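You operate a simulated robot arm through the tools that you are given. There is no shell and no other tool. Be economical: measure what you need, move in short steps, check, and stop when the job is done.

You are at the controls of a simulated two-armed robot. One attempt, no reset.

Task
On the clear stretch of the work table, fold the rag in half.

It is judged by the outcome, as a careful person would: the job done as asked, and still so three seconds after it is handed in. It fails if anything else is knocked over, pushed out of place, dropped, spilled or broken. Flat cloth is picked up by pressing the open fingertips on it (5 to 10 N) and closing them slowly along it; thin cloth reads only 2 to 8 mm in the jaws.

Robot
Two 7-joint arms with two-finger parallel grippers on one trunk, on a base that drives. Base frame: it is fixed to the floor where the robot stands at the start and does not move with it; the origin is under the middle of the robot, x ahead of it, y to its left, z up. Lengths are in m, angles in rad, forces in N, time in s.
The left shoulder is at the start at [0.05, 0.168, 1.082], the right one opposite. With the tool pointing down near the work surface each hand reaches from about 0.18 to 0.66 m from the robot's upright axis, wherever it stands, measured 20 degrees to its own side. Places, roughly: clear stretch of the work table [0.7, 0, 0.8]. Payload 1.57 kg a hand.
The TCP of each hand is the grasp point between the finger pads, 0.03 m short of the fingertips. In the tool frame z runs along the fingers and y along their closing line. Largest opening 0.08 m; finger width 0.017, thickness 0.012; the body of the gripper, 0.04 by 0.082 m, starts 0.08 m behind the TCP.
Orientation is told as [roll, pitch, yaw] about the base's x, y, z axes, in that order, counted from this pose: with the fingers straight down and closing along the base's y, the tool's x points along the base's -x, its y along +y and its z along -z.

Tools
- The arms move only by the tool send_rows. It takes "left_moves", "right_moves" or both (then of equal length, played together; a hand with none holds still); each is a list of rows, each an object of numbers (a shift or turn left out is 0, a gripper value left out holds the last): "tx", "ty", "tz": the shift along the tool's x, y, z in m; "wx", "wy", "wz": the turn, a rotation vector about the tool's x, y, z in rad. In form: [{"tx": .., "ty": .., "tz": .., "wx": .., "wy": .., "wz": ..}, ...]. A call has 1 to 10 rows; each row shifts and turns the commanded pose from where the row before left it, along the tool's axes as they then stand. "left_jaw" and "right_jaw" are, for a hand that has rows, the opening, from 0 (shut) to 1 (fully open), set as the call begins (left out, the last holds). Rows are played at 5 a second. More than 0.05 m and 0.15 rad between two rows, or a gripper value outside its range, and nothing of the call is played. A pose out of reach is approached as far as the arm can. The call stops where the force on the tool passes 40 N (or 10 N more than at its start, if that is more) or the arm is blocked; 0.2 s more then pass. The fingers move at their own pace (about 0.045 m/s each) and stop on an object; they squeeze with about 39 N. The grip force told is the motor's: it shows also when the fingers shut on nothing. Time passes only in rows, and 0.2 s behind the last, so rows that do not move let the fingers close. The reply holds the time, the measured pose of the TCP, the force on the tool along the base axes, the opening and the grip force, in the units named above and with some noise, with the torque about the TCP (base axes, N m) and any sound that the robot's microphone picked up.
- Cameras (640 x 400 px; columns grow to the right, rows downward): "scene" is now at [0.1167, 0.0047, 1.2826]; the picture's right is [0.10, -1.00, 0.00], its down [-0.72, -0.07, -0.69] and it looks along [0.69, 0.07, -0.72] (base axes); focal length 268 px, centre (320, 200). "left" rides on the left gripper at [0.072, 0.007, -0.122] in its tool frame; the picture's right is [-0.09, 1.00, 0.00], its down [-0.84, -0.08, -0.54] and it looks along [-0.54, -0.05, 0.84] (tool axes); focal length 238 px, centre (320, 200). "right" rides on the right gripper at [0.072, -0.007, -0.122] in its tool frame; the picture's right is [0.09, 1.00, 0.00], its down [-0.84, 0.08, -0.54] and it looks along [-0.54, 0.05, 0.84] (tool axes); focal length 238 px, centre (320, 200).
- grab_frame(camera): a new picture of that camera. The clock stands still meanwhile.
- lift_body(by): slides the trunk up (or, below 0, down) by that many m; the arms and the scene camera ride with it, the base frame stays. It gives what a move gives, with no picture.
- base_move(legs): drives the robot by 1 to 6 legs, each [ahead, left, turn to the left] in m, m and rad, along the robot's own axes; the way and the turn of a leg run together, so that a leg with both is an arc; at most 1.5 m and 3.142 rad a leg. The arms and the cameras ride along, it lands a little off, and it stops where it bumps. It gives what a move gives.
- turn_head(pan, tilt): turns the head with the scene camera to pan (to the left, within 1.396 rad either way) and tilt (down, from -0.506 to 1.204), counted from straight ahead of the robot. It gives what a move gives.
- pixel_to_xyz(camera, pixels): for up to 12 pixels [column, row] of the newest picture of that camera ("zoom" is the newest enlarged one), the place [x, y, z] in the base frame of the surface seen there, good to about 0.003 m, but the place of the scene camera against the robot may be out by one fixed shift of up to 0.012 m in any direction. The clock stands still meanwhile.
- close_up(camera, box): a new picture of the part [left, top, right, bottom] of that camera's present view, enlarged. The clock stands still meanwhile.
- finish_job(): hands the job in; it is judged then, once.

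Go step by step. Measure first, check grasps and placings, and put right what went wrong. The budget is 80 turns and 58 pictures, counting those below and the enlarged ones. Unless the task says otherwise, let go and move clear before handing in, and close with one line.

The tools are called after ">>>" as name(argument=value, ...) on one line, values as JSON. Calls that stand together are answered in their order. send_rows: Moves the arms, as the interface text tells. Its arguments: {"type":"object","properties":{"left_moves":{"type":"array"},"left_jaw":{"type":"number"},"right_moves":{"type":"array"},"right_jaw":{"type":"number"}},"required":[]} The other tools are called the same way: lift_body (by) slides the trunk up or down; base_move (legs) drives the base; turn_head (pan, tilt) turns the head that bears the scene camera; grab_frame (camera) takes a picture; pixel_to_xyz (camera, pixels) gives the place of the surface under pixels of a picture; close_up (camera, box) takes an enlarged picture of a part of a camera's view; finish_job () hands the job in.

At the start:

```text
time: 0.0
left_eef_pos: [0.4891, 0.2904, 0.9828]
left_tcp_rot: [0.001, 0.0, 0.0]
left_force: [0.4, 0.3, -1.4]
left_torque: [0.01, -0.02, -0.02]
left_width: 0.0798
left_grasp_force: 0.0
right_eef_pos: [0.4425, -0.1715, 1.0408]
right_tcp_rot: [0.001, 0.001, 0.0]
right_force: [-0.3, 0.0, 0.2]
right_torque: [0.02, -0.02, 0.04]
right_width: 0.0801
right_grasp_force: 0.0
trunk travel left (down, up): [-0.25, 0.193]
robot x, y, heading: [0.0018, -0.0004, 0.002]
head pan, tilt: [0.099, 0.808]
```

scene: 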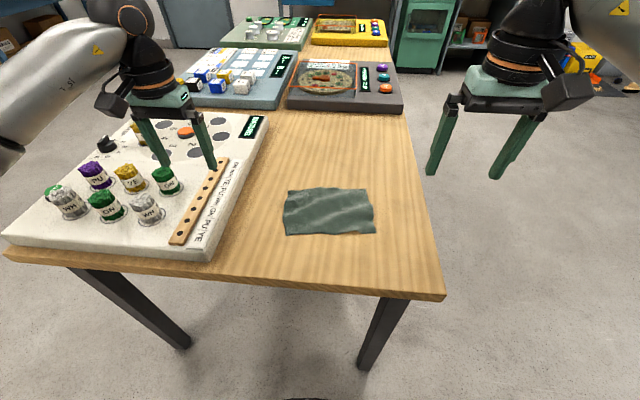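
right: 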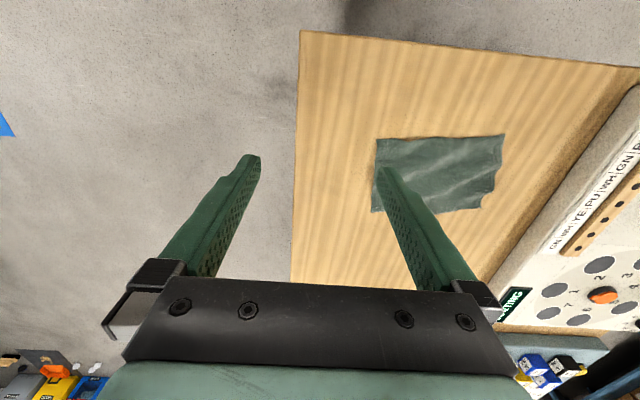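
left: 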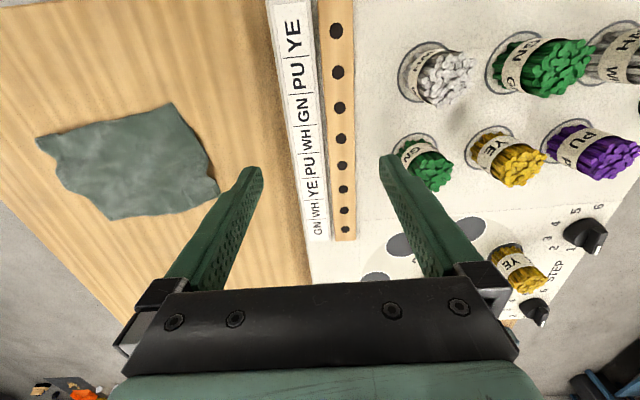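

The rag lies at scene pixels about (285–376, 187–236), with the board to its left. I'll enlarge it and measure its corners.

>>> close_up(camera="scene", box=[250, 160, 410, 260])

>>> pixel_to_xyz(camera="scene", pixels=[[288, 192], [326, 189], [366, 189], [374, 233], [330, 233], [287, 233], [284, 212], [370, 212], [328, 212], [400, 280], [260, 260], [225, 235]])

```text
4.00 times, centred on (330, 210) of scene
```

zoom: 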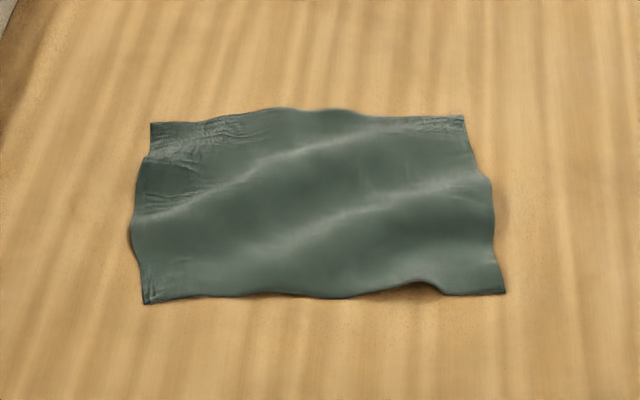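

```text
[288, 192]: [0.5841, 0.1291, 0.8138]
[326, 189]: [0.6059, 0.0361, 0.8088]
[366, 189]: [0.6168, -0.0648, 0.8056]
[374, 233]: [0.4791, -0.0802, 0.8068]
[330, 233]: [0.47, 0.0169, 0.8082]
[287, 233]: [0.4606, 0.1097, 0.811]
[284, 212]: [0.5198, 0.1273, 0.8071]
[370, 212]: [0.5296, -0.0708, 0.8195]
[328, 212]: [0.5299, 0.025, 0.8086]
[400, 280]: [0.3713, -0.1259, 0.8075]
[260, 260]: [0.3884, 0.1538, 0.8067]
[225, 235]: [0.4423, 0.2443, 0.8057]
```

The rag is about 0.19 (y) × 0.13 (x) m, table near z≈0.806 by the scene camera. I'll cross-check with the wrist cameras, which aren't subject to the scene shift.

>>> pixel_to_xyz(camera="left", pixels=[[218, 193], [200, 208], [107, 217], [42, 141], [167, 106], [195, 145], [240, 150], [283, 180]])

>>> pixel_to_xyz(camera="right", pixels=[[378, 142], [500, 137], [375, 208], [478, 205], [440, 170], [330, 150], [300, 100]])

>>> pixel_to_xyz(camera="zoom", pixels=[[155, 127], [150, 298], [460, 120], [500, 288], [310, 112], [310, 292], [60, 200], [560, 200]])

```text
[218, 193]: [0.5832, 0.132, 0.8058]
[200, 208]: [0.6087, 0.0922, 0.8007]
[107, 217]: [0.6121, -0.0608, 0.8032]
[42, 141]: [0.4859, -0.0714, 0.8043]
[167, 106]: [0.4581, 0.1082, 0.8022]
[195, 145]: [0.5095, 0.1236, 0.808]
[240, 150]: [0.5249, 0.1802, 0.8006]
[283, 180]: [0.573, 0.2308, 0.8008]
```

```text
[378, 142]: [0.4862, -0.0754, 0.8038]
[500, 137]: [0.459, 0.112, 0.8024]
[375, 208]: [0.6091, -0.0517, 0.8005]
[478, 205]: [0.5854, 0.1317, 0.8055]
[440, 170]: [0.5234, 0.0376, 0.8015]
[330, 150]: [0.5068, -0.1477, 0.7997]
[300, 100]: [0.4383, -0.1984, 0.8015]
```

```text
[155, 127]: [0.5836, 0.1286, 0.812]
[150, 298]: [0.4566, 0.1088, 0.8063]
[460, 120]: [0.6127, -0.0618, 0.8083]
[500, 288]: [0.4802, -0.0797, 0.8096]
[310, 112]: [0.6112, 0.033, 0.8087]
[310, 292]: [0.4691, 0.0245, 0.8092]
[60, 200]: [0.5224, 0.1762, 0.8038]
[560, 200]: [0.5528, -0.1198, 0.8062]
```

Wrist cameras agree: table z≈0.800, corners FL (0.585,0.131), FR (0.612,-0.061), NL (0.458,0.110), NR (0.484,-0.075); the rag is yawed about +0.14. I'll bring both hands above the far corners, yawed to match, with jaws partly open.

>>> send_rows(left_moves=[{"tx": -0.018, "ty": -0.037}, {"tx": -0.018, "ty": -0.037}, {"tx": -0.018, "ty": -0.037}, {"tx": -0.018, "ty": -0.037}, {"tx": -0.018, "ty": -0.037}, {"wz": -0.14}, {"tz": 0.028}, {"tz": 0.028}, {"tz": 0.028}, {"tz": 0.028}], right_moves=[{"tx": -0.031, "ty": 0.0267}, {"tx": -0.031, "ty": 0.0267}, {"tx": -0.031, "ty": 0.0267}, {"tx": -0.031, "ty": 0.0267}, {"tx": -0.031, "ty": 0.0267}, {"wz": -0.14}, {"tz": 0.043}, {"tz": 0.043}, {"tz": 0.043}, {"tz": 0.043}], left_jaw=0.44, right_jaw=0.44)

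>>> grab_frame(camera="left")

>>> grab_frame(camera="right")

```text
time: 2.2
left_eef_pos: [0.5801, 0.1036, 0.8706]
left_tcp_rot: [0.0, -0.001, 0.138]
left_force: [0.3, -0.3, 1.1]
left_torque: [-0.02, -0.02, 0.03]
left_width: 0.0354
left_grasp_force: 0.0
right_eef_pos: [0.5725, -0.0478, 0.8579]
right_tcp_rot: [0.001, 0.0, 0.139]
right_force: [-0.3, 0.0, 0.1]
right_torque: [0.03, -0.04, -0.01]
right_width: 0.0353
right_grasp_force: 0.1
right hand out of reach, approached as far as the arm can: row 5
trunk travel left (down, up): [-0.25, 0.193]
robot x, y, heading: [-0.0027, 0.0005, 0.001]
head pan, tilt: [0.099, 0.808]
```

```text
53 pictures are left
```

left: 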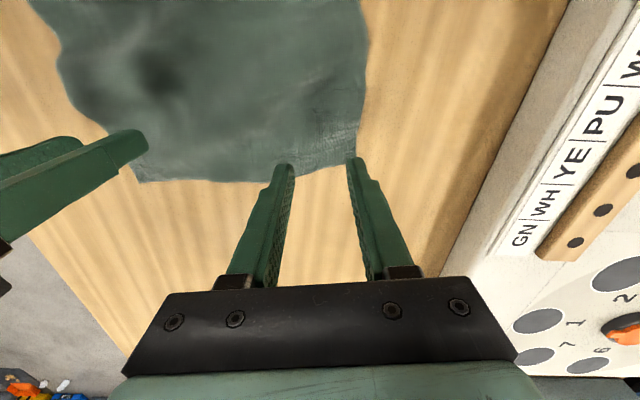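

```text
52 pictures are left
```

right: 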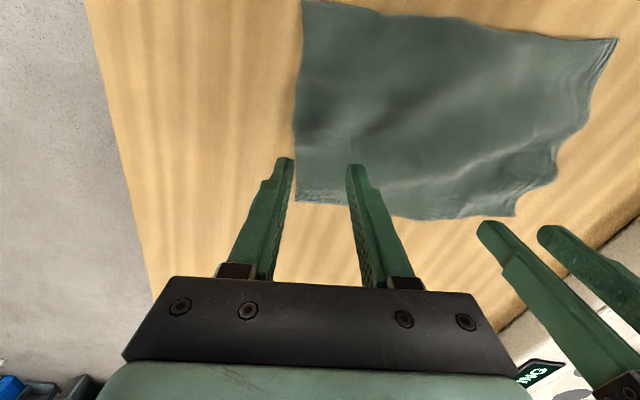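

Left hand is right above the FL corner; the right came 0.027 m short (reach limit while high). I'll shift it ahead now that it's low.

>>> send_rows(right_moves=[{"tx": -0.0133, "ty": 0.0032}, {"tx": -0.0133, "ty": 0.0032}, {}])

>>> grab_frame(camera="right")

```text
time: 3.0
left_eef_pos: [0.581, 0.1041, 0.8713]
left_tcp_rot: [-0.001, 0.001, 0.141]
left_force: [-0.1, 1.0, 0.7]
left_torque: [0.01, -0.03, 0.01]
left_width: 0.0352
left_grasp_force: 0.0
right_eef_pos: [0.5957, -0.0388, 0.86]
right_tcp_rot: [0.001, 0.0, 0.141]
right_force: [1.1, 0.4, 0.0]
right_torque: [0.01, 0.01, 0.02]
right_width: 0.0351
right_grasp_force: 0.2
trunk travel left (down, up): [-0.25, 0.193]
robot x, y, heading: [-0.0021, -0.0004, 0.004]
head pan, tilt: [0.099, 0.808]
```

```text
51 pictures are left
```

right: 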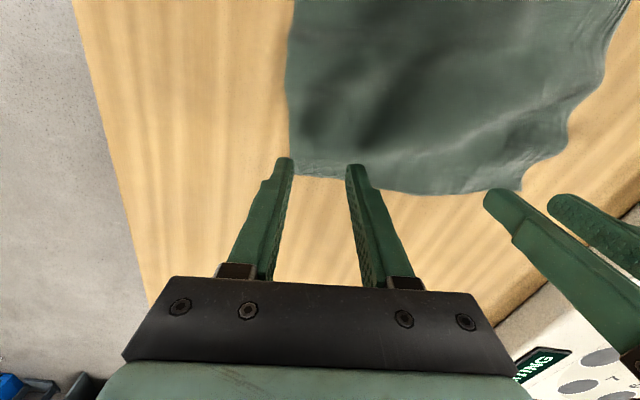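

Now measuring the far-edge pixels under both hands to confirm the inset before pressing.

>>> pixel_to_xyz(camera="right", pixels=[[298, 174], [330, 175], [390, 188], [430, 192]])

>>> pixel_to_xyz(camera="left", pixels=[[364, 158], [320, 170], [255, 181], [140, 180]])

```text
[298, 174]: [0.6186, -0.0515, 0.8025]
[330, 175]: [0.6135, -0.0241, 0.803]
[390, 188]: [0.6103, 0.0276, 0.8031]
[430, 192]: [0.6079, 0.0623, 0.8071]
```

```text
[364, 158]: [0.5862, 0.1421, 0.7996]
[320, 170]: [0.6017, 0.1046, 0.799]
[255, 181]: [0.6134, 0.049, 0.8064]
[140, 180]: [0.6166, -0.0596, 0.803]
```

Inset is about 0.018 m; I'll go 0.007 ahead and descend to just above the cloth.

>>> send_rows(left_moves=[{"tx": -0.007}, {"tz": 0.012}, {"tz": 0.012}, {"tz": 0.012}, {}], right_moves=[{"tx": -0.007}, {"tz": 0.0087}, {"tz": 0.0087}, {"tz": 0.0087}, {}])

```text
time: 4.2
left_eef_pos: [0.5852, 0.1073, 0.8344]
left_tcp_rot: [0.0, -0.001, 0.139]
left_force: [-0.7, -0.3, 0.0]
left_torque: [0.0, 0.0, 0.01]
left_width: 0.0352
left_grasp_force: 0.0
right_eef_pos: [0.5957, -0.0379, 0.8347]
right_tcp_rot: [0.0, -0.001, 0.141]
right_force: [0.0, -0.5, 0.2]
right_torque: [0.0, -0.03, -0.01]
right_width: 0.0354
right_grasp_force: 0.1
right hand out of reach, approached as far as the arm can: row 1
trunk travel left (down, up): [-0.25, 0.193]
robot x, y, heading: [0.0003, -0.0014, -0.002]
head pan, tilt: [0.099, 0.808]
```

Both tips are about 4 mm over the cloth; the right didn't get its 7 mm ahead. I'll retry it now it's lower, along with a small press.

>>> send_rows(left_moves=[{}, {"tz": 0.002}, {"tz": 0.002}, {}], right_moves=[{"tx": -0.006}, {"tz": 0.002}, {"tz": 0.002}, {}])

```text
time: 5.2
left_eef_pos: [0.586, 0.1065, 0.8311]
left_tcp_rot: [-0.001, -0.004, 0.142]
left_force: [1.5, 1.0, 6.8]
left_torque: [0.05, -0.08, 0.01]
left_width: 0.0351
left_grasp_force: 0.1
right_eef_pos: [0.5962, -0.0394, 0.8315]
right_tcp_rot: [0.0, -0.001, 0.139]
right_force: [-0.1, 1.0, 3.3]
right_torque: [0.01, -0.04, 0.03]
right_width: 0.0349
right_grasp_force: 0.0
right hand out of reach, approached as far as the arm can: row 1
trunk travel left (down, up): [-0.25, 0.193]
robot x, y, heading: [0.0, 0.0013, -0.0]
head pan, tilt: [0.099, 0.808]
```

Pressing: left 6.8 N, right 3.3 N. Press the right a touch more and begin closing slowly.

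>>> send_rows(left_moves=[{}, {}], right_moves=[{"tz": 0.0012}, {}], left_jaw=0.36)

>>> send_rows(left_moves=[{}, {}], right_moves=[{}, {}], left_jaw=0.28, right_jaw=0.34)

>>> grab_frame(camera="left")

>>> grab_frame(camera="right")

```text
time: 5.8
left_eef_pos: [0.5846, 0.1058, 0.8316]
left_tcp_rot: [-0.001, -0.002, 0.139]
left_force: [1.6, -1.2, 7.0]
left_torque: [0.04, -0.08, 0.01]
left_width: 0.0292
left_grasp_force: 0.0
right_eef_pos: [0.5963, -0.0393, 0.8316]
right_tcp_rot: [0.0, -0.006, 0.14]
right_force: [2.1, 0.1, 12.4]
right_torque: [-0.02, -0.06, 0.03]
right_width: 0.0353
right_grasp_force: 0.1
trunk travel left (down, up): [-0.25, 0.193]
robot x, y, heading: [0.0001, -0.0001, 0.001]
head pan, tilt: [0.099, 0.808]
```

```text
time: 6.4
left_eef_pos: [0.5837, 0.106, 0.8314]
left_tcp_rot: [0.002, -0.002, 0.14]
left_force: [1.0, -0.6, 7.2]
left_torque: [-0.01, -0.04, 0.03]
left_width: 0.0227
left_grasp_force: 0.0
right_eef_pos: [0.5953, -0.0395, 0.8314]
right_tcp_rot: [-0.001, -0.004, 0.14]
right_force: [1.1, -0.7, 16.4]
right_torque: [-0.01, -0.02, -0.04]
right_width: 0.0276
right_grasp_force: 0.0
trunk travel left (down, up): [-0.25, 0.193]
robot x, y, heading: [-0.0014, 0.0, 0.001]
head pan, tilt: [0.099, 0.808]
```

```text
50 pictures are left
```

left: 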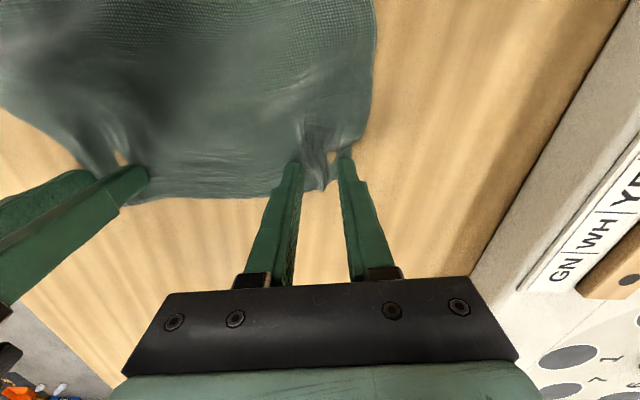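

```text
49 pictures are left
```

right: 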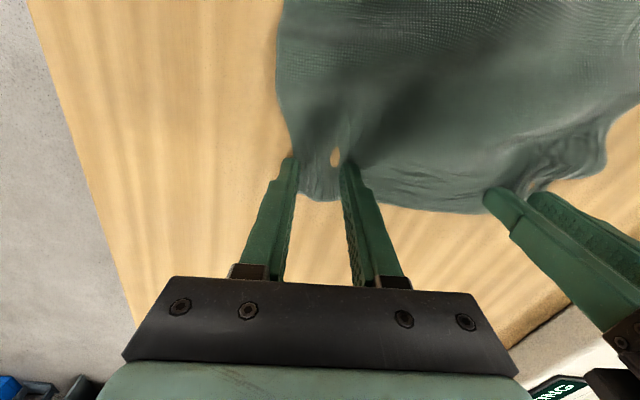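

Ridges are forming at both fingertips (left ~(320,150), right ~(330,160)). Ease the right slightly and keep closing.

>>> send_rows(left_moves=[{}, {}], right_moves=[{"tz": -0.0007}, {}], left_jaw=0.2, right_jaw=0.25)

>>> send_rows(left_moves=[{}, {}], right_moves=[{}, {}], left_jaw=0.12, right_jaw=0.15)

>>> send_rows(left_moves=[{}, {}, {}], right_moves=[{}, {}, {}], left_jaw=0.0, right_jaw=0.0)

>>> grab_frame(camera="left")

>>> grab_frame(camera="right")

```text
time: 7.0
left_eef_pos: [0.5826, 0.1057, 0.8323]
left_tcp_rot: [0.002, -0.002, 0.138]
left_force: [-0.2, -2.1, 7.7]
left_torque: [0.0, 0.0, 0.01]
left_width: 0.0153
left_grasp_force: 0.0
right_eef_pos: [0.595, -0.0393, 0.8312]
right_tcp_rot: [-0.001, -0.002, 0.14]
right_force: [1.1, 1.0, 16.8]
right_torque: [0.01, -0.04, 0.01]
right_width: 0.0211
right_grasp_force: 0.5
trunk travel left (down, up): [-0.25, 0.193]
robot x, y, heading: [-0.0002, -0.0012, 0.001]
head pan, tilt: [0.099, 0.808]
```

```text
time: 7.6
left_eef_pos: [0.583, 0.1068, 0.8313]
left_tcp_rot: [0.0, -0.003, 0.14]
left_force: [-0.5, -2.7, 7.6]
left_torque: [-0.04, -0.02, -0.02]
left_width: 0.0097
left_grasp_force: 0.4
right_eef_pos: [0.5959, -0.0403, 0.8312]
right_tcp_rot: [0.0, -0.003, 0.141]
right_force: [0.0, 1.4, 16.0]
right_torque: [0.06, 0.04, 0.0]
right_width: 0.0114
right_grasp_force: 0.1
trunk travel left (down, up): [-0.25, 0.193]
robot x, y, heading: [0.0036, -0.0016, -0.001]
head pan, tilt: [0.099, 0.808]
```

```text
time: 8.4
left_eef_pos: [0.5843, 0.1063, 0.8309]
left_tcp_rot: [-0.004, -0.001, 0.14]
left_force: [0.3, -5.8, 6.0]
left_torque: [-0.11, 0.02, 0.04]
left_width: 0.0023
left_grasp_force: 23.5
right_eef_pos: [0.5953, -0.0385, 0.8321]
right_tcp_rot: [0.0, -0.003, 0.139]
right_force: [-0.8, 3.8, 17.9]
right_torque: [0.09, 0.02, -0.01]
right_width: 0.0024
right_grasp_force: 23.4
trunk travel left (down, up): [-0.25, 0.193]
robot x, y, heading: [0.0005, 0.0021, 0.002]
head pan, tilt: [0.099, 0.808]
```

```text
48 pictures are left
```

left: 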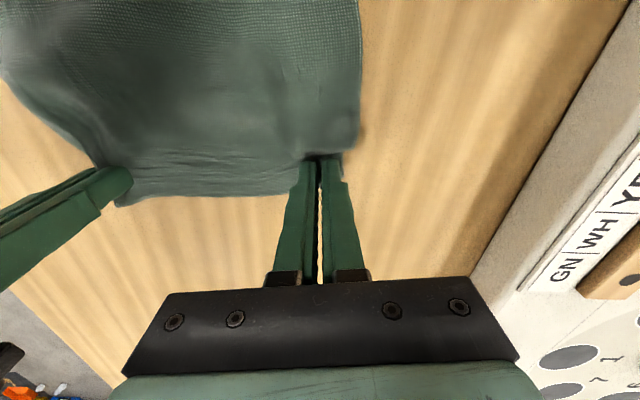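

```text
47 pictures are left
```

right: 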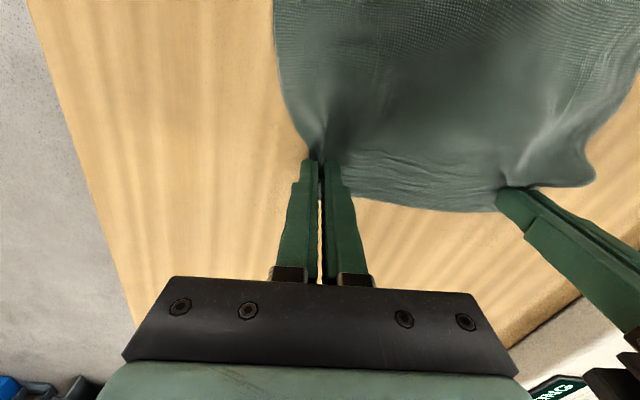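

Both jaws read 2.3 mm at 23 N, consistent with cloth. Lift a little and check the grasps.

>>> send_rows(left_moves=[{"tz": -0.012, "tx": 0.002}, {"tz": -0.013, "tx": 0.006}, {}], right_moves=[{"tz": -0.012, "tx": 0.002}, {"tz": -0.013, "tx": 0.006}, {}])

>>> grab_frame(camera="scene")

>>> grab_frame(camera="right")

```text
time: 9.2
left_eef_pos: [0.5772, 0.1068, 0.8557]
left_tcp_rot: [-0.001, 0.0, 0.141]
left_force: [0.3, -4.6, 0.0]
left_torque: [-0.12, -0.02, 0.01]
left_width: 0.0022
left_grasp_force: 23.7
right_eef_pos: [0.5876, -0.0409, 0.8555]
right_tcp_rot: [0.0, 0.0, 0.139]
right_force: [0.0, 4.2, -0.6]
right_torque: [0.17, 0.02, 0.05]
right_width: 0.0021
right_grasp_force: 23.5
trunk travel left (down, up): [-0.25, 0.193]
robot x, y, heading: [-0.0036, -0.0022, -0.003]
head pan, tilt: [0.099, 0.808]
```

```text
46 pictures are left
```

scene: 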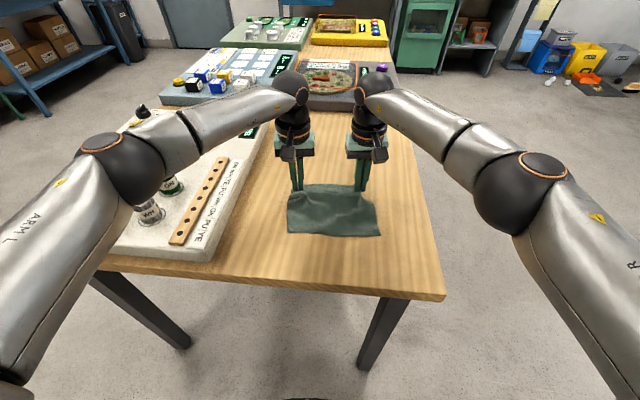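

```text
45 pictures are left
```

right: 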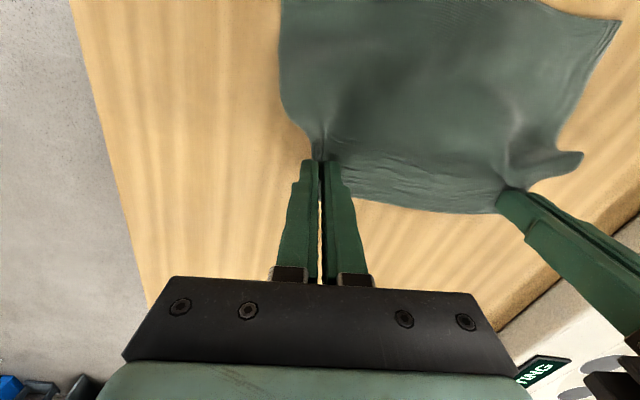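

Both corners are held and the far edge has lifted (scene ~(295–360,187)). Now the first part of the fold arc toward the near edge, tips turning forward gradually.

>>> send_rows(left_moves=[{"tx": 0.015, "tz": -0.0129, "ty": -0.001, "wy": -0.1}, {"tx": 0.0201, "tz": -0.0106, "ty": -0.001, "wy": -0.1}, {"tx": 0.0202, "tz": -0.0055, "wy": -0.1}, {"tx": 0.022, "tz": 0.0007, "wy": -0.1}], right_moves=[{"tx": 0.015, "tz": -0.0129, "ty": 0.001, "wy": -0.1}, {"tx": 0.0201, "tz": -0.0106, "ty": 0.001, "wy": -0.1}, {"tx": 0.0202, "tz": -0.0055, "wy": -0.1}, {"tx": 0.022, "tz": 0.0007, "wy": -0.1}])

>>> grab_frame(camera="scene")

>>> grab_frame(camera="right")

```text
time: 10.2
left_eef_pos: [0.5018, 0.0912, 0.8694]
left_tcp_rot: [-0.001, -0.402, 0.141]
left_force: [-0.3, -1.1, 0.6]
left_torque: [0.04, -0.03, 0.02]
left_width: 0.0022
left_grasp_force: 23.6
right_eef_pos: [0.5121, -0.05, 0.8709]
right_tcp_rot: [0.001, -0.401, 0.137]
right_force: [0.1, 0.3, -0.1]
right_torque: [0.01, -0.02, 0.02]
right_width: 0.0025
right_grasp_force: 23.5
trunk travel left (down, up): [-0.25, 0.193]
robot x, y, heading: [0.0003, -0.0003, -0.0]
head pan, tilt: [0.099, 0.808]
```

```text
44 pictures are left
```

scene: 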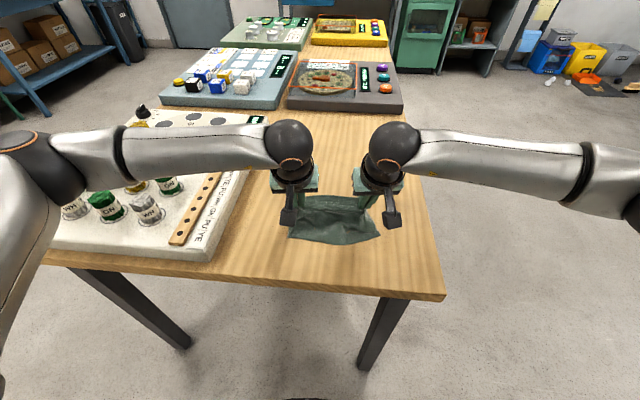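

```text
43 pictures are left
```

right: 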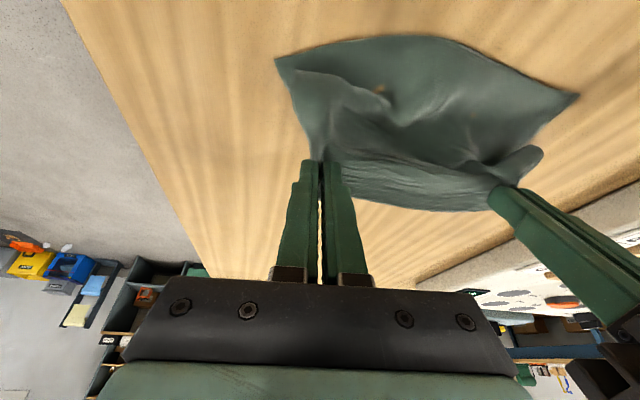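

The edge is aloft; let me check where the near edge and the lower layer are now.

>>> pixel_to_xyz(camera="right", pixels=[[280, 62], [400, 40], [574, 97], [430, 70], [430, 120], [400, 165], [420, 200], [460, 207], [320, 110], [420, 225]])

>>> close_up(camera="scene", box=[250, 150, 410, 250])

```text
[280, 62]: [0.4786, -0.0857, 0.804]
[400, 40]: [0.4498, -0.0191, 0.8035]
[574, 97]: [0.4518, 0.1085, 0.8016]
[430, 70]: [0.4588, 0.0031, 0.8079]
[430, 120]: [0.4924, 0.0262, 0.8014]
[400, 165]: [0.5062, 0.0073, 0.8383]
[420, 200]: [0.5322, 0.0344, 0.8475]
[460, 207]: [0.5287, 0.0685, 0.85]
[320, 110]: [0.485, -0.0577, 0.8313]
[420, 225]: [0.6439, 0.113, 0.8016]
```

```text
4.00 times, centred on (330, 200) of scene
```

zoom: 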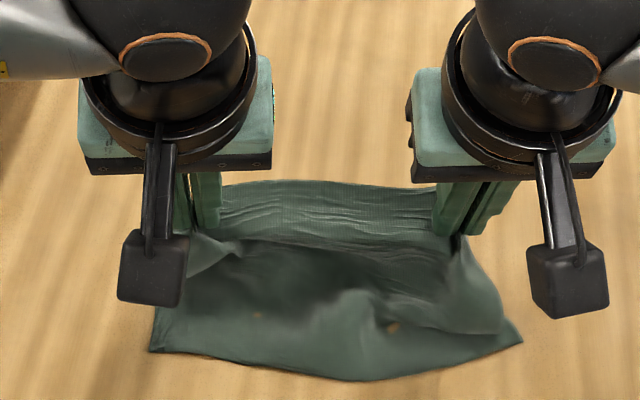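

The flap still points up-and-ahead and the sheet is bunching toward the near side: the hands need far more forward pitch so the sheet leaves the grip downward. I'll bring the edge back over the fold line and pitch the tips to about 1.05 rad.

>>> send_rows(left_moves=[{"tx": -0.007, "tz": 0.0022, "wy": -0.13}, {"tx": -0.0067, "tz": 0.0036, "wy": -0.13}, {"tx": -0.0061, "tz": 0.005, "wy": -0.13}, {"tx": -0.0054, "tz": 0.0062, "wy": -0.13}, {"tx": -0.0046, "tz": 0.0074, "wy": -0.13}], right_moves=[{"tx": -0.007, "tz": 0.0022, "wy": -0.13}, {"tx": -0.0067, "tz": 0.0036, "wy": -0.13}, {"tx": -0.0061, "tz": 0.005, "wy": -0.13}, {"tx": -0.0054, "tz": 0.0062, "wy": -0.13}, {"tx": -0.0046, "tz": 0.0074, "wy": -0.13}])

>>> grab_frame(camera="scene")

>>> grab_frame(camera="right")

```text
time: 11.4
left_eef_pos: [0.5402, 0.0988, 0.8704]
left_tcp_rot: [-0.002, -1.052, 0.14]
left_force: [-0.9, -1.0, -0.3]
left_torque: [0.05, 0.02, -0.03]
left_width: 0.0024
left_grasp_force: 23.9
right_eef_pos: [0.5509, -0.0449, 0.8706]
right_tcp_rot: [0.002, -1.05, 0.136]
right_force: [-0.4, 2.8, -0.7]
right_torque: [-0.01, 0.0, 0.05]
right_width: 0.0025
right_grasp_force: 24.0
trunk travel left (down, up): [-0.25, 0.193]
robot x, y, heading: [-0.0009, 0.0051, 0.002]
head pan, tilt: [0.099, 0.808]
```

```text
41 pictures are left
```

scene: 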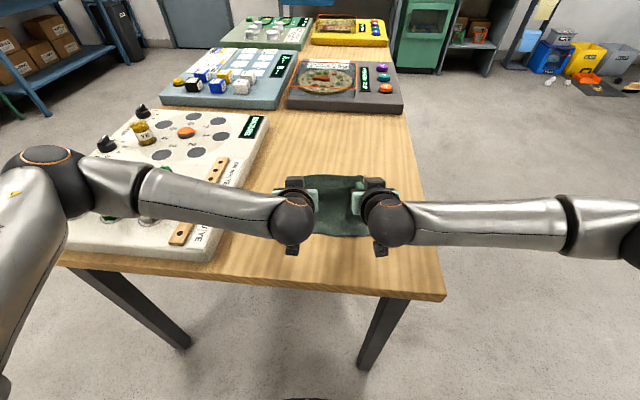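

```text
40 pictures are left
```

right: 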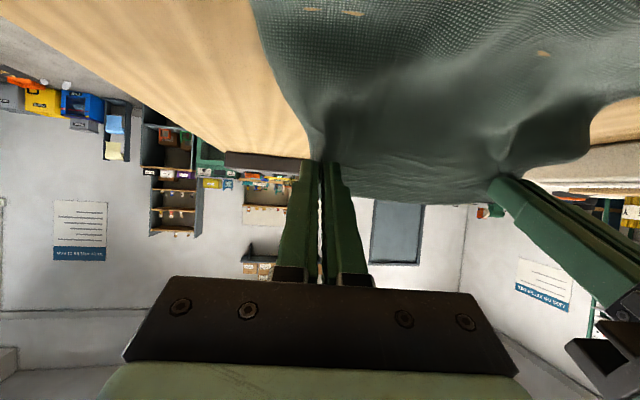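

Pitch reached cleanly with grips intact. Now sweep the edge quickly over toward the near side so the sheet trails behind, ending with tips ~0.035 m above the table.

>>> send_rows(left_moves=[{"tx": -0.0173, "tz": -0.01}, {"tx": 0.0267, "tz": -0.0365}, {"tx": 0.0397, "tz": -0.029}, {"tx": 0.018, "tz": -0.0012}], right_moves=[{"tx": -0.0173, "tz": -0.01}, {"tx": 0.0267, "tz": -0.0365}, {"tx": 0.0397, "tz": -0.029}, {"tx": 0.018, "tz": -0.0012}])

>>> grab_frame(camera="scene")

>>> grab_frame(camera="right")

```text
time: 12.4
left_eef_pos: [0.4422, 0.0825, 0.8491]
left_tcp_rot: [-0.002, -1.051, 0.142]
left_force: [-0.1, 0.1, -0.1]
left_torque: [0.01, 0.04, 0.0]
left_width: 0.0023
left_grasp_force: 23.5
right_eef_pos: [0.4531, -0.0581, 0.8506]
right_tcp_rot: [0.0, -1.051, 0.138]
right_force: [-0.5, 0.6, 0.2]
right_torque: [-0.03, -0.02, -0.01]
right_width: 0.0022
right_grasp_force: 23.5
trunk travel left (down, up): [-0.25, 0.193]
robot x, y, heading: [0.0017, 0.0006, -0.0]
head pan, tilt: [0.099, 0.808]
```

```text
39 pictures are left
```

scene: 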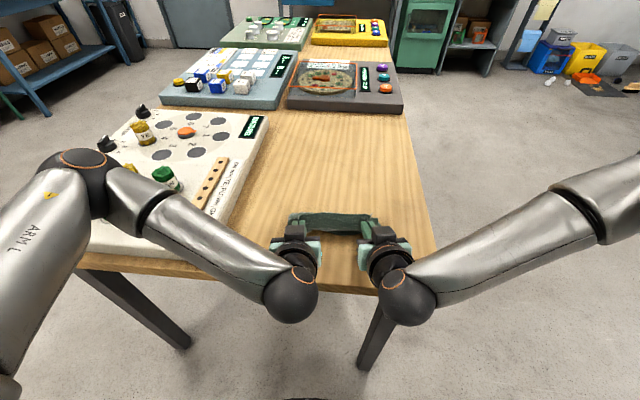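

```text
38 pictures are left
```

right: 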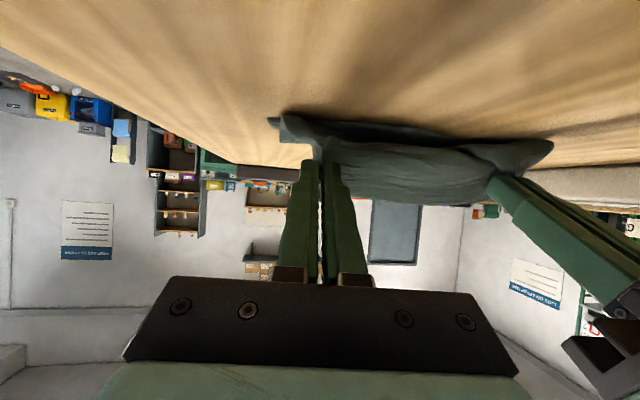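

The sheet now seems to be trailing behind the grip; near edge at right-camera ~(275–550,115–150). Zooming to verify.

>>> close_up(camera="right", box=[240, 80, 600, 220])

>>> close_up(camera="scene", box=[250, 190, 410, 290])

>>> pixel_to_xyz(camera="right", pixels=[[276, 123], [400, 128], [545, 146], [340, 130], [400, 150], [420, 195], [300, 145], [505, 165]])

```text
1.78 times, centred on (420, 150) of right
```

zoom: 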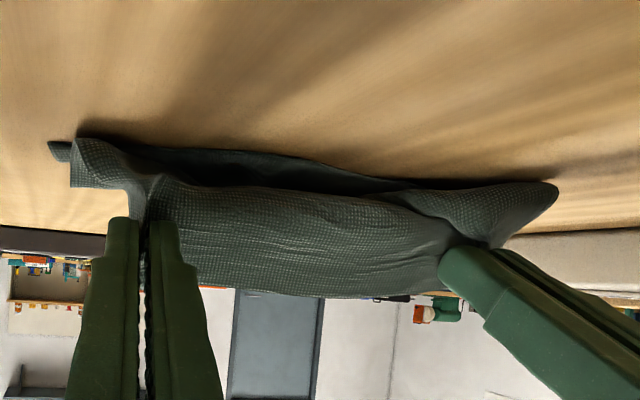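

```text
4.00 times, centred on (330, 240) of scene
```

zoom: 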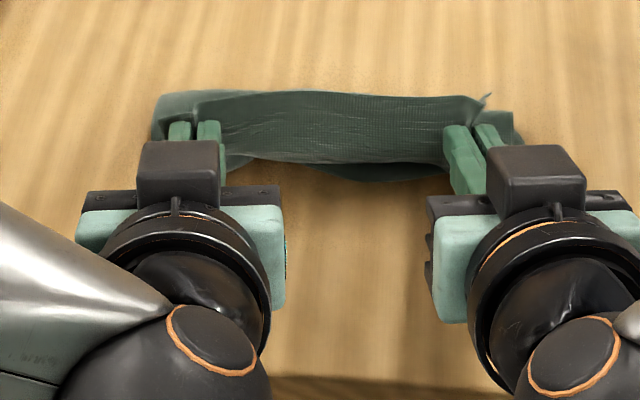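

```text
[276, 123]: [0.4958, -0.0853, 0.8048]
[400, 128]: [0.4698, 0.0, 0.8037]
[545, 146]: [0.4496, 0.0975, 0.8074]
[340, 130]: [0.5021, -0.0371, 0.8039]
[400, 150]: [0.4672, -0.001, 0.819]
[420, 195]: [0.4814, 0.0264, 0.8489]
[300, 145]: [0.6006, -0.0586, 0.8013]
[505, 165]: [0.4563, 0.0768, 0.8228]
```

The fold has formed behind the hands (belly at x≈0.467, flap pointing up at 0.481). Before pitching further so the flap turns over, I check where the table's front edge is, since the wrist cameras hang there.

>>> pixel_to_xyz(camera="scene", pixels=[[335, 280], [335, 284], [335, 288], [335, 293], [250, 278], [440, 292]])

>>> grab_frame(camera="left")

```text
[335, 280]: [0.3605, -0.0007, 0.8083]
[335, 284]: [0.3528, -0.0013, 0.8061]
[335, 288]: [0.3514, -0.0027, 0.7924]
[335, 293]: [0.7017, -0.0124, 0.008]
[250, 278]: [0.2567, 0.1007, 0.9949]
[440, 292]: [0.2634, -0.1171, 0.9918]
```

```text
35 pictures are left
```

left: 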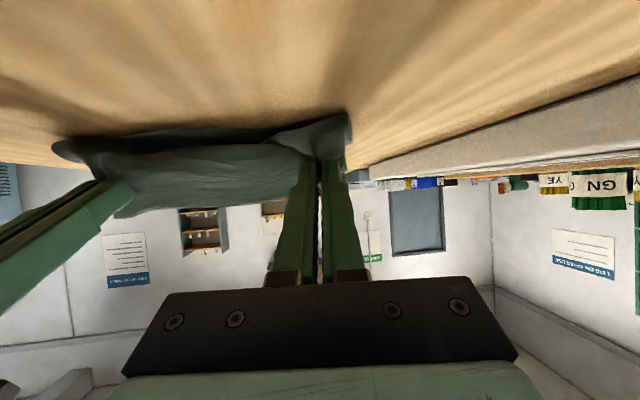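

The front edge is at x≈0.352; cameras are already ahead of it (x≈0.30), so extra pitch is safe. Pitching to 1.35 while easing the edge another 0.013 toward me.

>>> send_rows(left_moves=[{"tx": 0.0022, "tz": -0.005, "wy": -0.1}, {"tx": 0.0017, "tz": -0.0051, "wy": -0.1}, {"tx": 0.0011, "tz": -0.0053, "wy": -0.1}], right_moves=[{"tx": 0.0022, "tz": -0.005, "wy": -0.1}, {"tx": 0.0017, "tz": -0.0051, "wy": -0.1}, {"tx": 0.0011, "tz": -0.0053, "wy": -0.1}])

>>> close_up(camera="scene", box=[250, 190, 410, 290])

>>> grab_frame(camera="right")

```text
time: 13.2
left_eef_pos: [0.4265, 0.0826, 0.8511]
left_tcp_rot: [-0.004, -1.354, 0.143]
left_force: [1.1, -0.7, -0.5]
left_torque: [0.02, -0.01, 0.0]
left_width: 0.0024
left_grasp_force: 24.2
right_eef_pos: [0.4318, -0.042, 0.8653]
right_tcp_rot: [-0.008, -1.349, 0.14]
right_force: [-0.1, 0.7, -0.3]
right_torque: [-0.04, 0.0, 0.03]
right_width: 0.0023
right_grasp_force: 23.6
right hand out of reach, approached as far as the arm can: row 2, 3
trunk travel left (down, up): [-0.25, 0.193]
robot x, y, heading: [-0.0009, -0.0003, -0.003]
head pan, tilt: [0.099, 0.808]
```

```text
4.00 times, centred on (330, 240) of scene
```

zoom: 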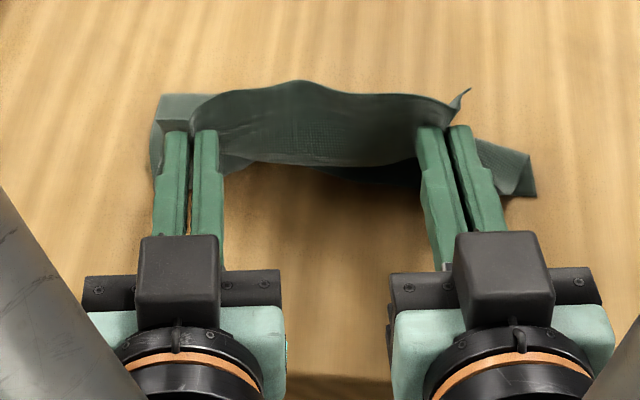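

```text
33 pictures are left
```

right: 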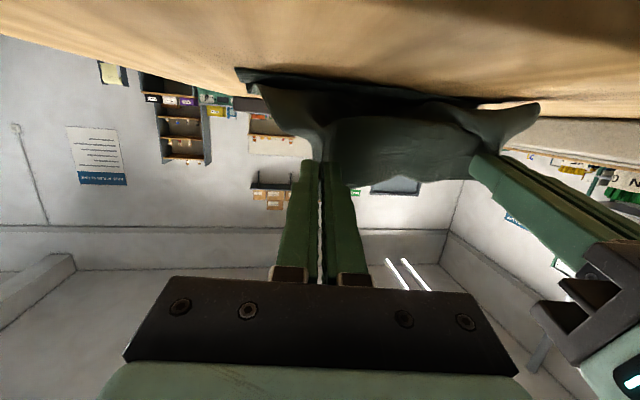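

The right hand hit its reach limit and drifted inward and high (y −0.042, z 0.865). I'll back its pitch off to 1.15 and realign it with the left.

>>> send_rows(right_moves=[{"tx": 0.0024, "ty": -0.0095, "tz": 0.0074, "wy": 0.1}, {"tx": 0.0017, "ty": -0.0095, "tz": 0.0077, "wy": 0.1}, {}])

>>> close_up(camera="scene", box=[250, 190, 410, 290])

>>> close_up(camera="left", box=[0, 20, 400, 270])

```text
time: 14.0
left_eef_pos: [0.4268, 0.0815, 0.8513]
left_tcp_rot: [-0.003, -1.353, 0.141]
left_force: [0.4, -1.8, -0.5]
left_torque: [0.03, 0.03, -0.03]
left_width: 0.0024
left_grasp_force: 23.6
right_eef_pos: [0.4473, -0.0607, 0.856]
right_tcp_rot: [0.002, -1.148, 0.139]
right_force: [-0.2, 2.1, -0.1]
right_torque: [0.01, -0.01, 0.02]
right_width: 0.0024
right_grasp_force: 24.0
trunk travel left (down, up): [-0.25, 0.193]
robot x, y, heading: [-0.0013, 0.0005, 0.0]
head pan, tilt: [0.099, 0.808]
```

```text
4.00 times, centred on (330, 240) of scene
```

zoom: 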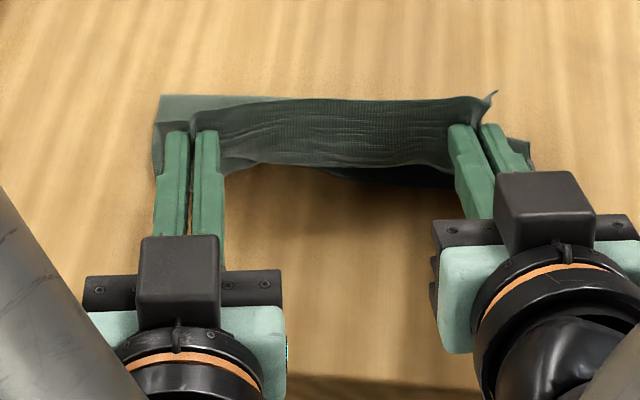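

```text
1.60 times, centred on (200, 145) of left
```

zoom: 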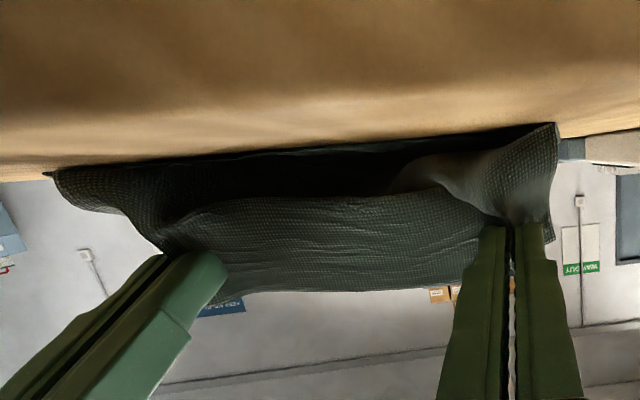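

Both grips are aligned again. Now lower both hands so the edge comes down onto the near edge (tips to ~0.015 above table).

>>> send_rows(left_moves=[{"tx": 0.0155, "tz": -0.0006}, {"tx": 0.0135, "tz": -0.0006}, {}], right_moves=[{"tx": 0.0153, "tz": 0.0024}, {"tx": 0.0133, "tz": 0.0024}, {}])

>>> close_up(camera="scene", box=[250, 190, 410, 290])

>>> close_up(camera="left", box=[0, 20, 400, 270])

```text
time: 14.8
left_eef_pos: [0.4171, 0.0805, 0.8239]
left_tcp_rot: [0.005, -1.349, 0.139]
left_force: [0.2, -1.2, 0.5]
left_torque: [0.04, 0.03, 0.0]
left_width: 0.0023
left_grasp_force: 24.0
right_eef_pos: [0.4386, -0.0599, 0.8284]
right_tcp_rot: [-0.003, -1.148, 0.14]
right_force: [-0.6, 0.3, 1.2]
right_torque: [0.0, -0.01, 0.03]
right_width: 0.0025
right_grasp_force: 23.5
trunk travel left (down, up): [-0.25, 0.193]
robot x, y, heading: [-0.0028, 0.0019, 0.002]
head pan, tilt: [0.099, 0.808]
```

```text
4.00 times, centred on (330, 240) of scene
```

zoom: 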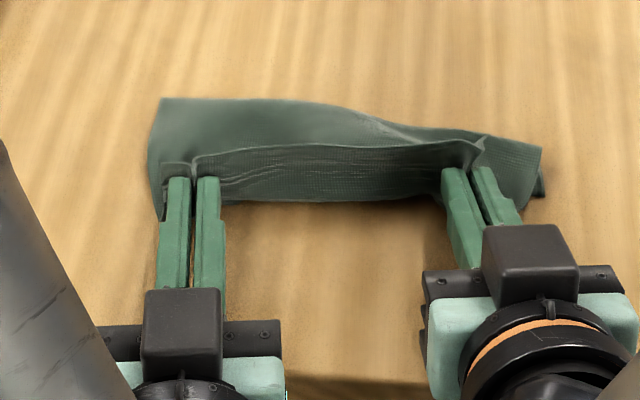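

```text
1.60 times, centred on (200, 145) of left
```

zoom: 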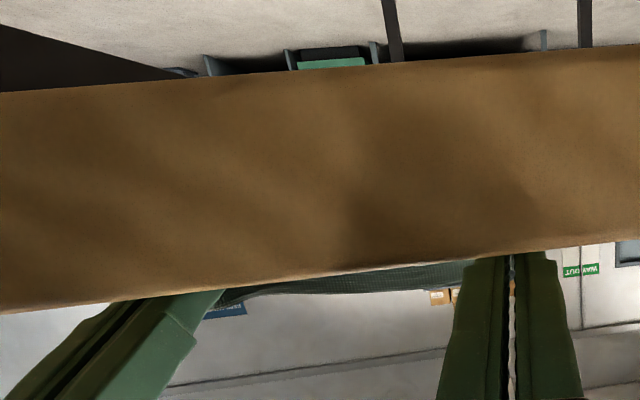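

Excellent: the fold line shows at the back (zoom (160,98)–(540,145)) and the upper layer comes forward to the grips with a small upright flap. Measure the layout.

>>> close_up(camera="scene", box=[270, 200, 400, 250])

>>> pixel_to_xyz(camera="scene", pixels=[[290, 216], [330, 217], [384, 227], [320, 228], [325, 236], [325, 241], [290, 243], [385, 238], [345, 225]])

```text
4.92 times, centred on (335, 225) of scene
```

zoom: 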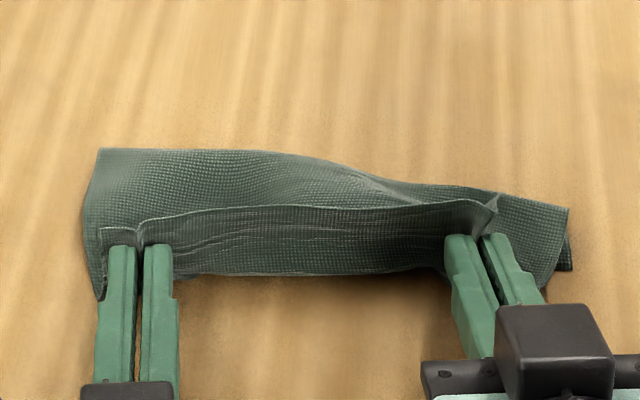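

```text
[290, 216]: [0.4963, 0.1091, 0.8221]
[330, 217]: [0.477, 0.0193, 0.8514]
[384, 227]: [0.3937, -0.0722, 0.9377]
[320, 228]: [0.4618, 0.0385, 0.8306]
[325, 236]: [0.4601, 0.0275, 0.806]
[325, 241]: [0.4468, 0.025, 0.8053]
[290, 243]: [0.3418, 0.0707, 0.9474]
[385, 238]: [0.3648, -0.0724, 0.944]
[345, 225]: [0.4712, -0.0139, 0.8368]
```

Those scene values were from an older frame; measuring on this zoom instead.

>>> pixel_to_xyz(camera="zoom", pixels=[[102, 155], [250, 155], [400, 190], [565, 210], [565, 268], [280, 190], [280, 210], [280, 270], [90, 260], [540, 270], [440, 250], [220, 274]])

```text
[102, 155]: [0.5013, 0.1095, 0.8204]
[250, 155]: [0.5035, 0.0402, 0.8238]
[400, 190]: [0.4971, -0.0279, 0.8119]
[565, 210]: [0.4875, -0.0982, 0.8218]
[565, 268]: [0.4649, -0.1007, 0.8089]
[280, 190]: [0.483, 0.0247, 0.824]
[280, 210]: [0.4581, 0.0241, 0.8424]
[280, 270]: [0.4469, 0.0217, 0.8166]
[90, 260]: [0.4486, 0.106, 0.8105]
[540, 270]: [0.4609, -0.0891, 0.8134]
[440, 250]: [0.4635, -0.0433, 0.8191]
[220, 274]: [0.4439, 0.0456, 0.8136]
```

Fold line at x≈0.503, lower near edge at ≈0.45–0.465; fully turned, the flap would overshoot about 0.015 m. I'll ease the edge 0.010 back and 0.007 down, then open the jaws.

>>> send_rows(left_moves=[{"tx": 0.0046, "tz": 0.0113}, {}], right_moves=[{"tx": 0.0023, "tz": 0.012}, {}])

>>> send_rows(left_moves=[{}, {}, {}], right_moves=[{}, {}, {}], left_jaw=0.3, right_jaw=0.3)

>>> close_up(camera="scene", box=[250, 190, 410, 290])

```text
time: 15.4
left_eef_pos: [0.4279, 0.0827, 0.8169]
left_tcp_rot: [-0.004, -1.355, 0.143]
left_force: [-0.4, 0.3, 6.0]
left_torque: [0.05, -0.14, -0.03]
left_width: 0.0024
left_grasp_force: 24.3
right_eef_pos: [0.4481, -0.0549, 0.8259]
right_tcp_rot: [-0.005, -1.152, 0.139]
right_force: [-1.5, -0.7, 8.5]
right_torque: [0.0, -0.18, -0.04]
right_width: 0.0021
right_grasp_force: 23.7
right hand out of reach, approached as far as the arm can: row 1
trunk travel left (down, up): [-0.25, 0.193]
robot x, y, heading: [0.001, 0.0019, 0.002]
head pan, tilt: [0.099, 0.808]
```

```text
time: 16.2
left_eef_pos: [0.4282, 0.0813, 0.8159]
left_tcp_rot: [-0.002, -1.353, 0.142]
left_force: [0.8, -2.0, 7.5]
left_torque: [0.07, -0.21, -0.06]
left_width: 0.0189
left_grasp_force: 0.1
right_eef_pos: [0.4467, -0.0555, 0.8244]
right_tcp_rot: [-0.005, -1.146, 0.14]
right_force: [0.2, -0.8, -0.5]
right_torque: [0.03, 0.0, -0.05]
right_width: 0.0241
right_grasp_force: 0.0
trunk travel left (down, up): [-0.25, 0.193]
robot x, y, heading: [-0.0002, -0.0043, 0.001]
head pan, tilt: [0.099, 0.808]
```

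```text
4.00 times, centred on (330, 240) of scene
```

zoom: 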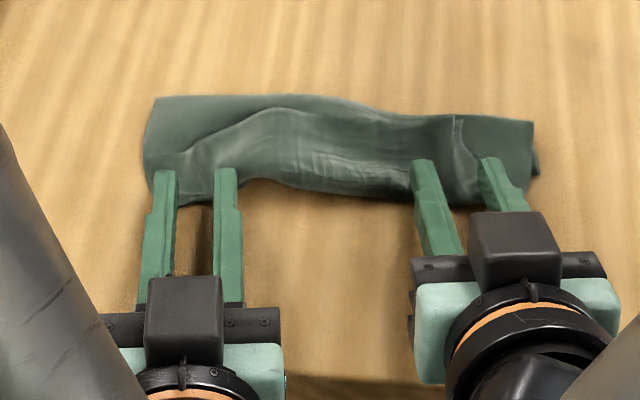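

Jaws opened; the flap has fallen back over the top in the middle. Withdraw both hands back and up for a clear look.

>>> send_rows(left_moves=[{"tx": -0.0059, "tz": -0.0423}, {"tx": -0.039, "tz": -0.0088, "wy": 0.13}, {"tx": -0.0376, "tz": -0.0138, "wy": 0.13}, {"tx": -0.0355, "tz": -0.0185, "wy": 0.13}], right_moves=[{"tx": 0.0026, "tz": -0.0426}, {"tx": -0.0365, "tz": -0.0163, "wy": 0.13}, {"tx": -0.0341, "tz": -0.0209, "wy": 0.13}, {"tx": -0.0311, "tz": -0.0252, "wy": 0.13}])

>>> grab_frame(camera="scene")

>>> close_up(camera="scene", box=[260, 190, 404, 280])

```text
time: 17.2
left_eef_pos: [0.3901, 0.0771, 0.9523]
left_tcp_rot: [0.0, -0.958, 0.138]
left_force: [-0.3, 0.1, -0.3]
left_torque: [-0.01, -0.01, -0.03]
left_width: 0.0242
left_grasp_force: 0.1
right_eef_pos: [0.4087, -0.0578, 0.9635]
right_tcp_rot: [0.001, -0.761, 0.138]
right_force: [-0.2, 0.1, 0.2]
right_torque: [0.01, 0.03, 0.04]
right_width: 0.024
right_grasp_force: 0.2
trunk travel left (down, up): [-0.25, 0.193]
robot x, y, heading: [-0.0017, -0.0008, -0.001]
head pan, tilt: [0.099, 0.808]
```

```text
26 pictures are left
```

scene: 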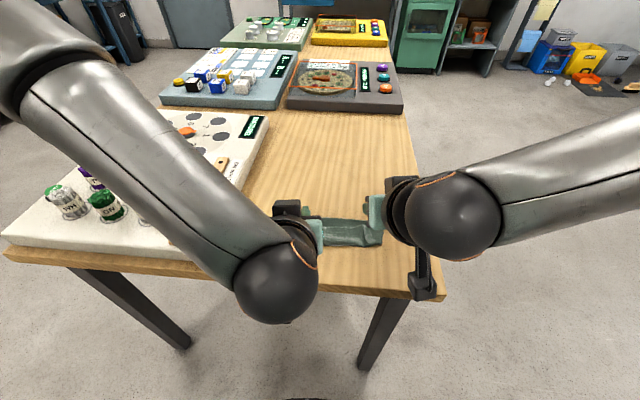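

```text
4.44 times, centred on (332, 235) of scene
```

zoom: 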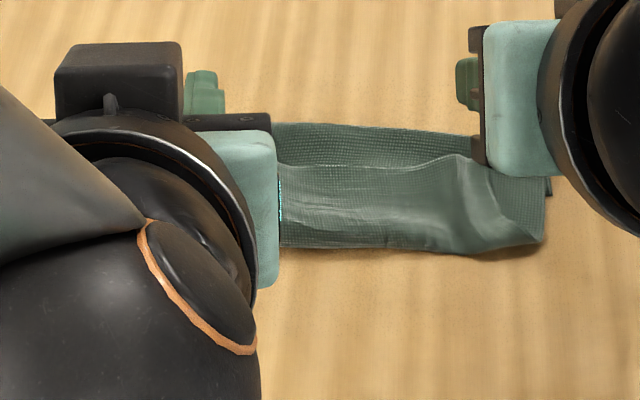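

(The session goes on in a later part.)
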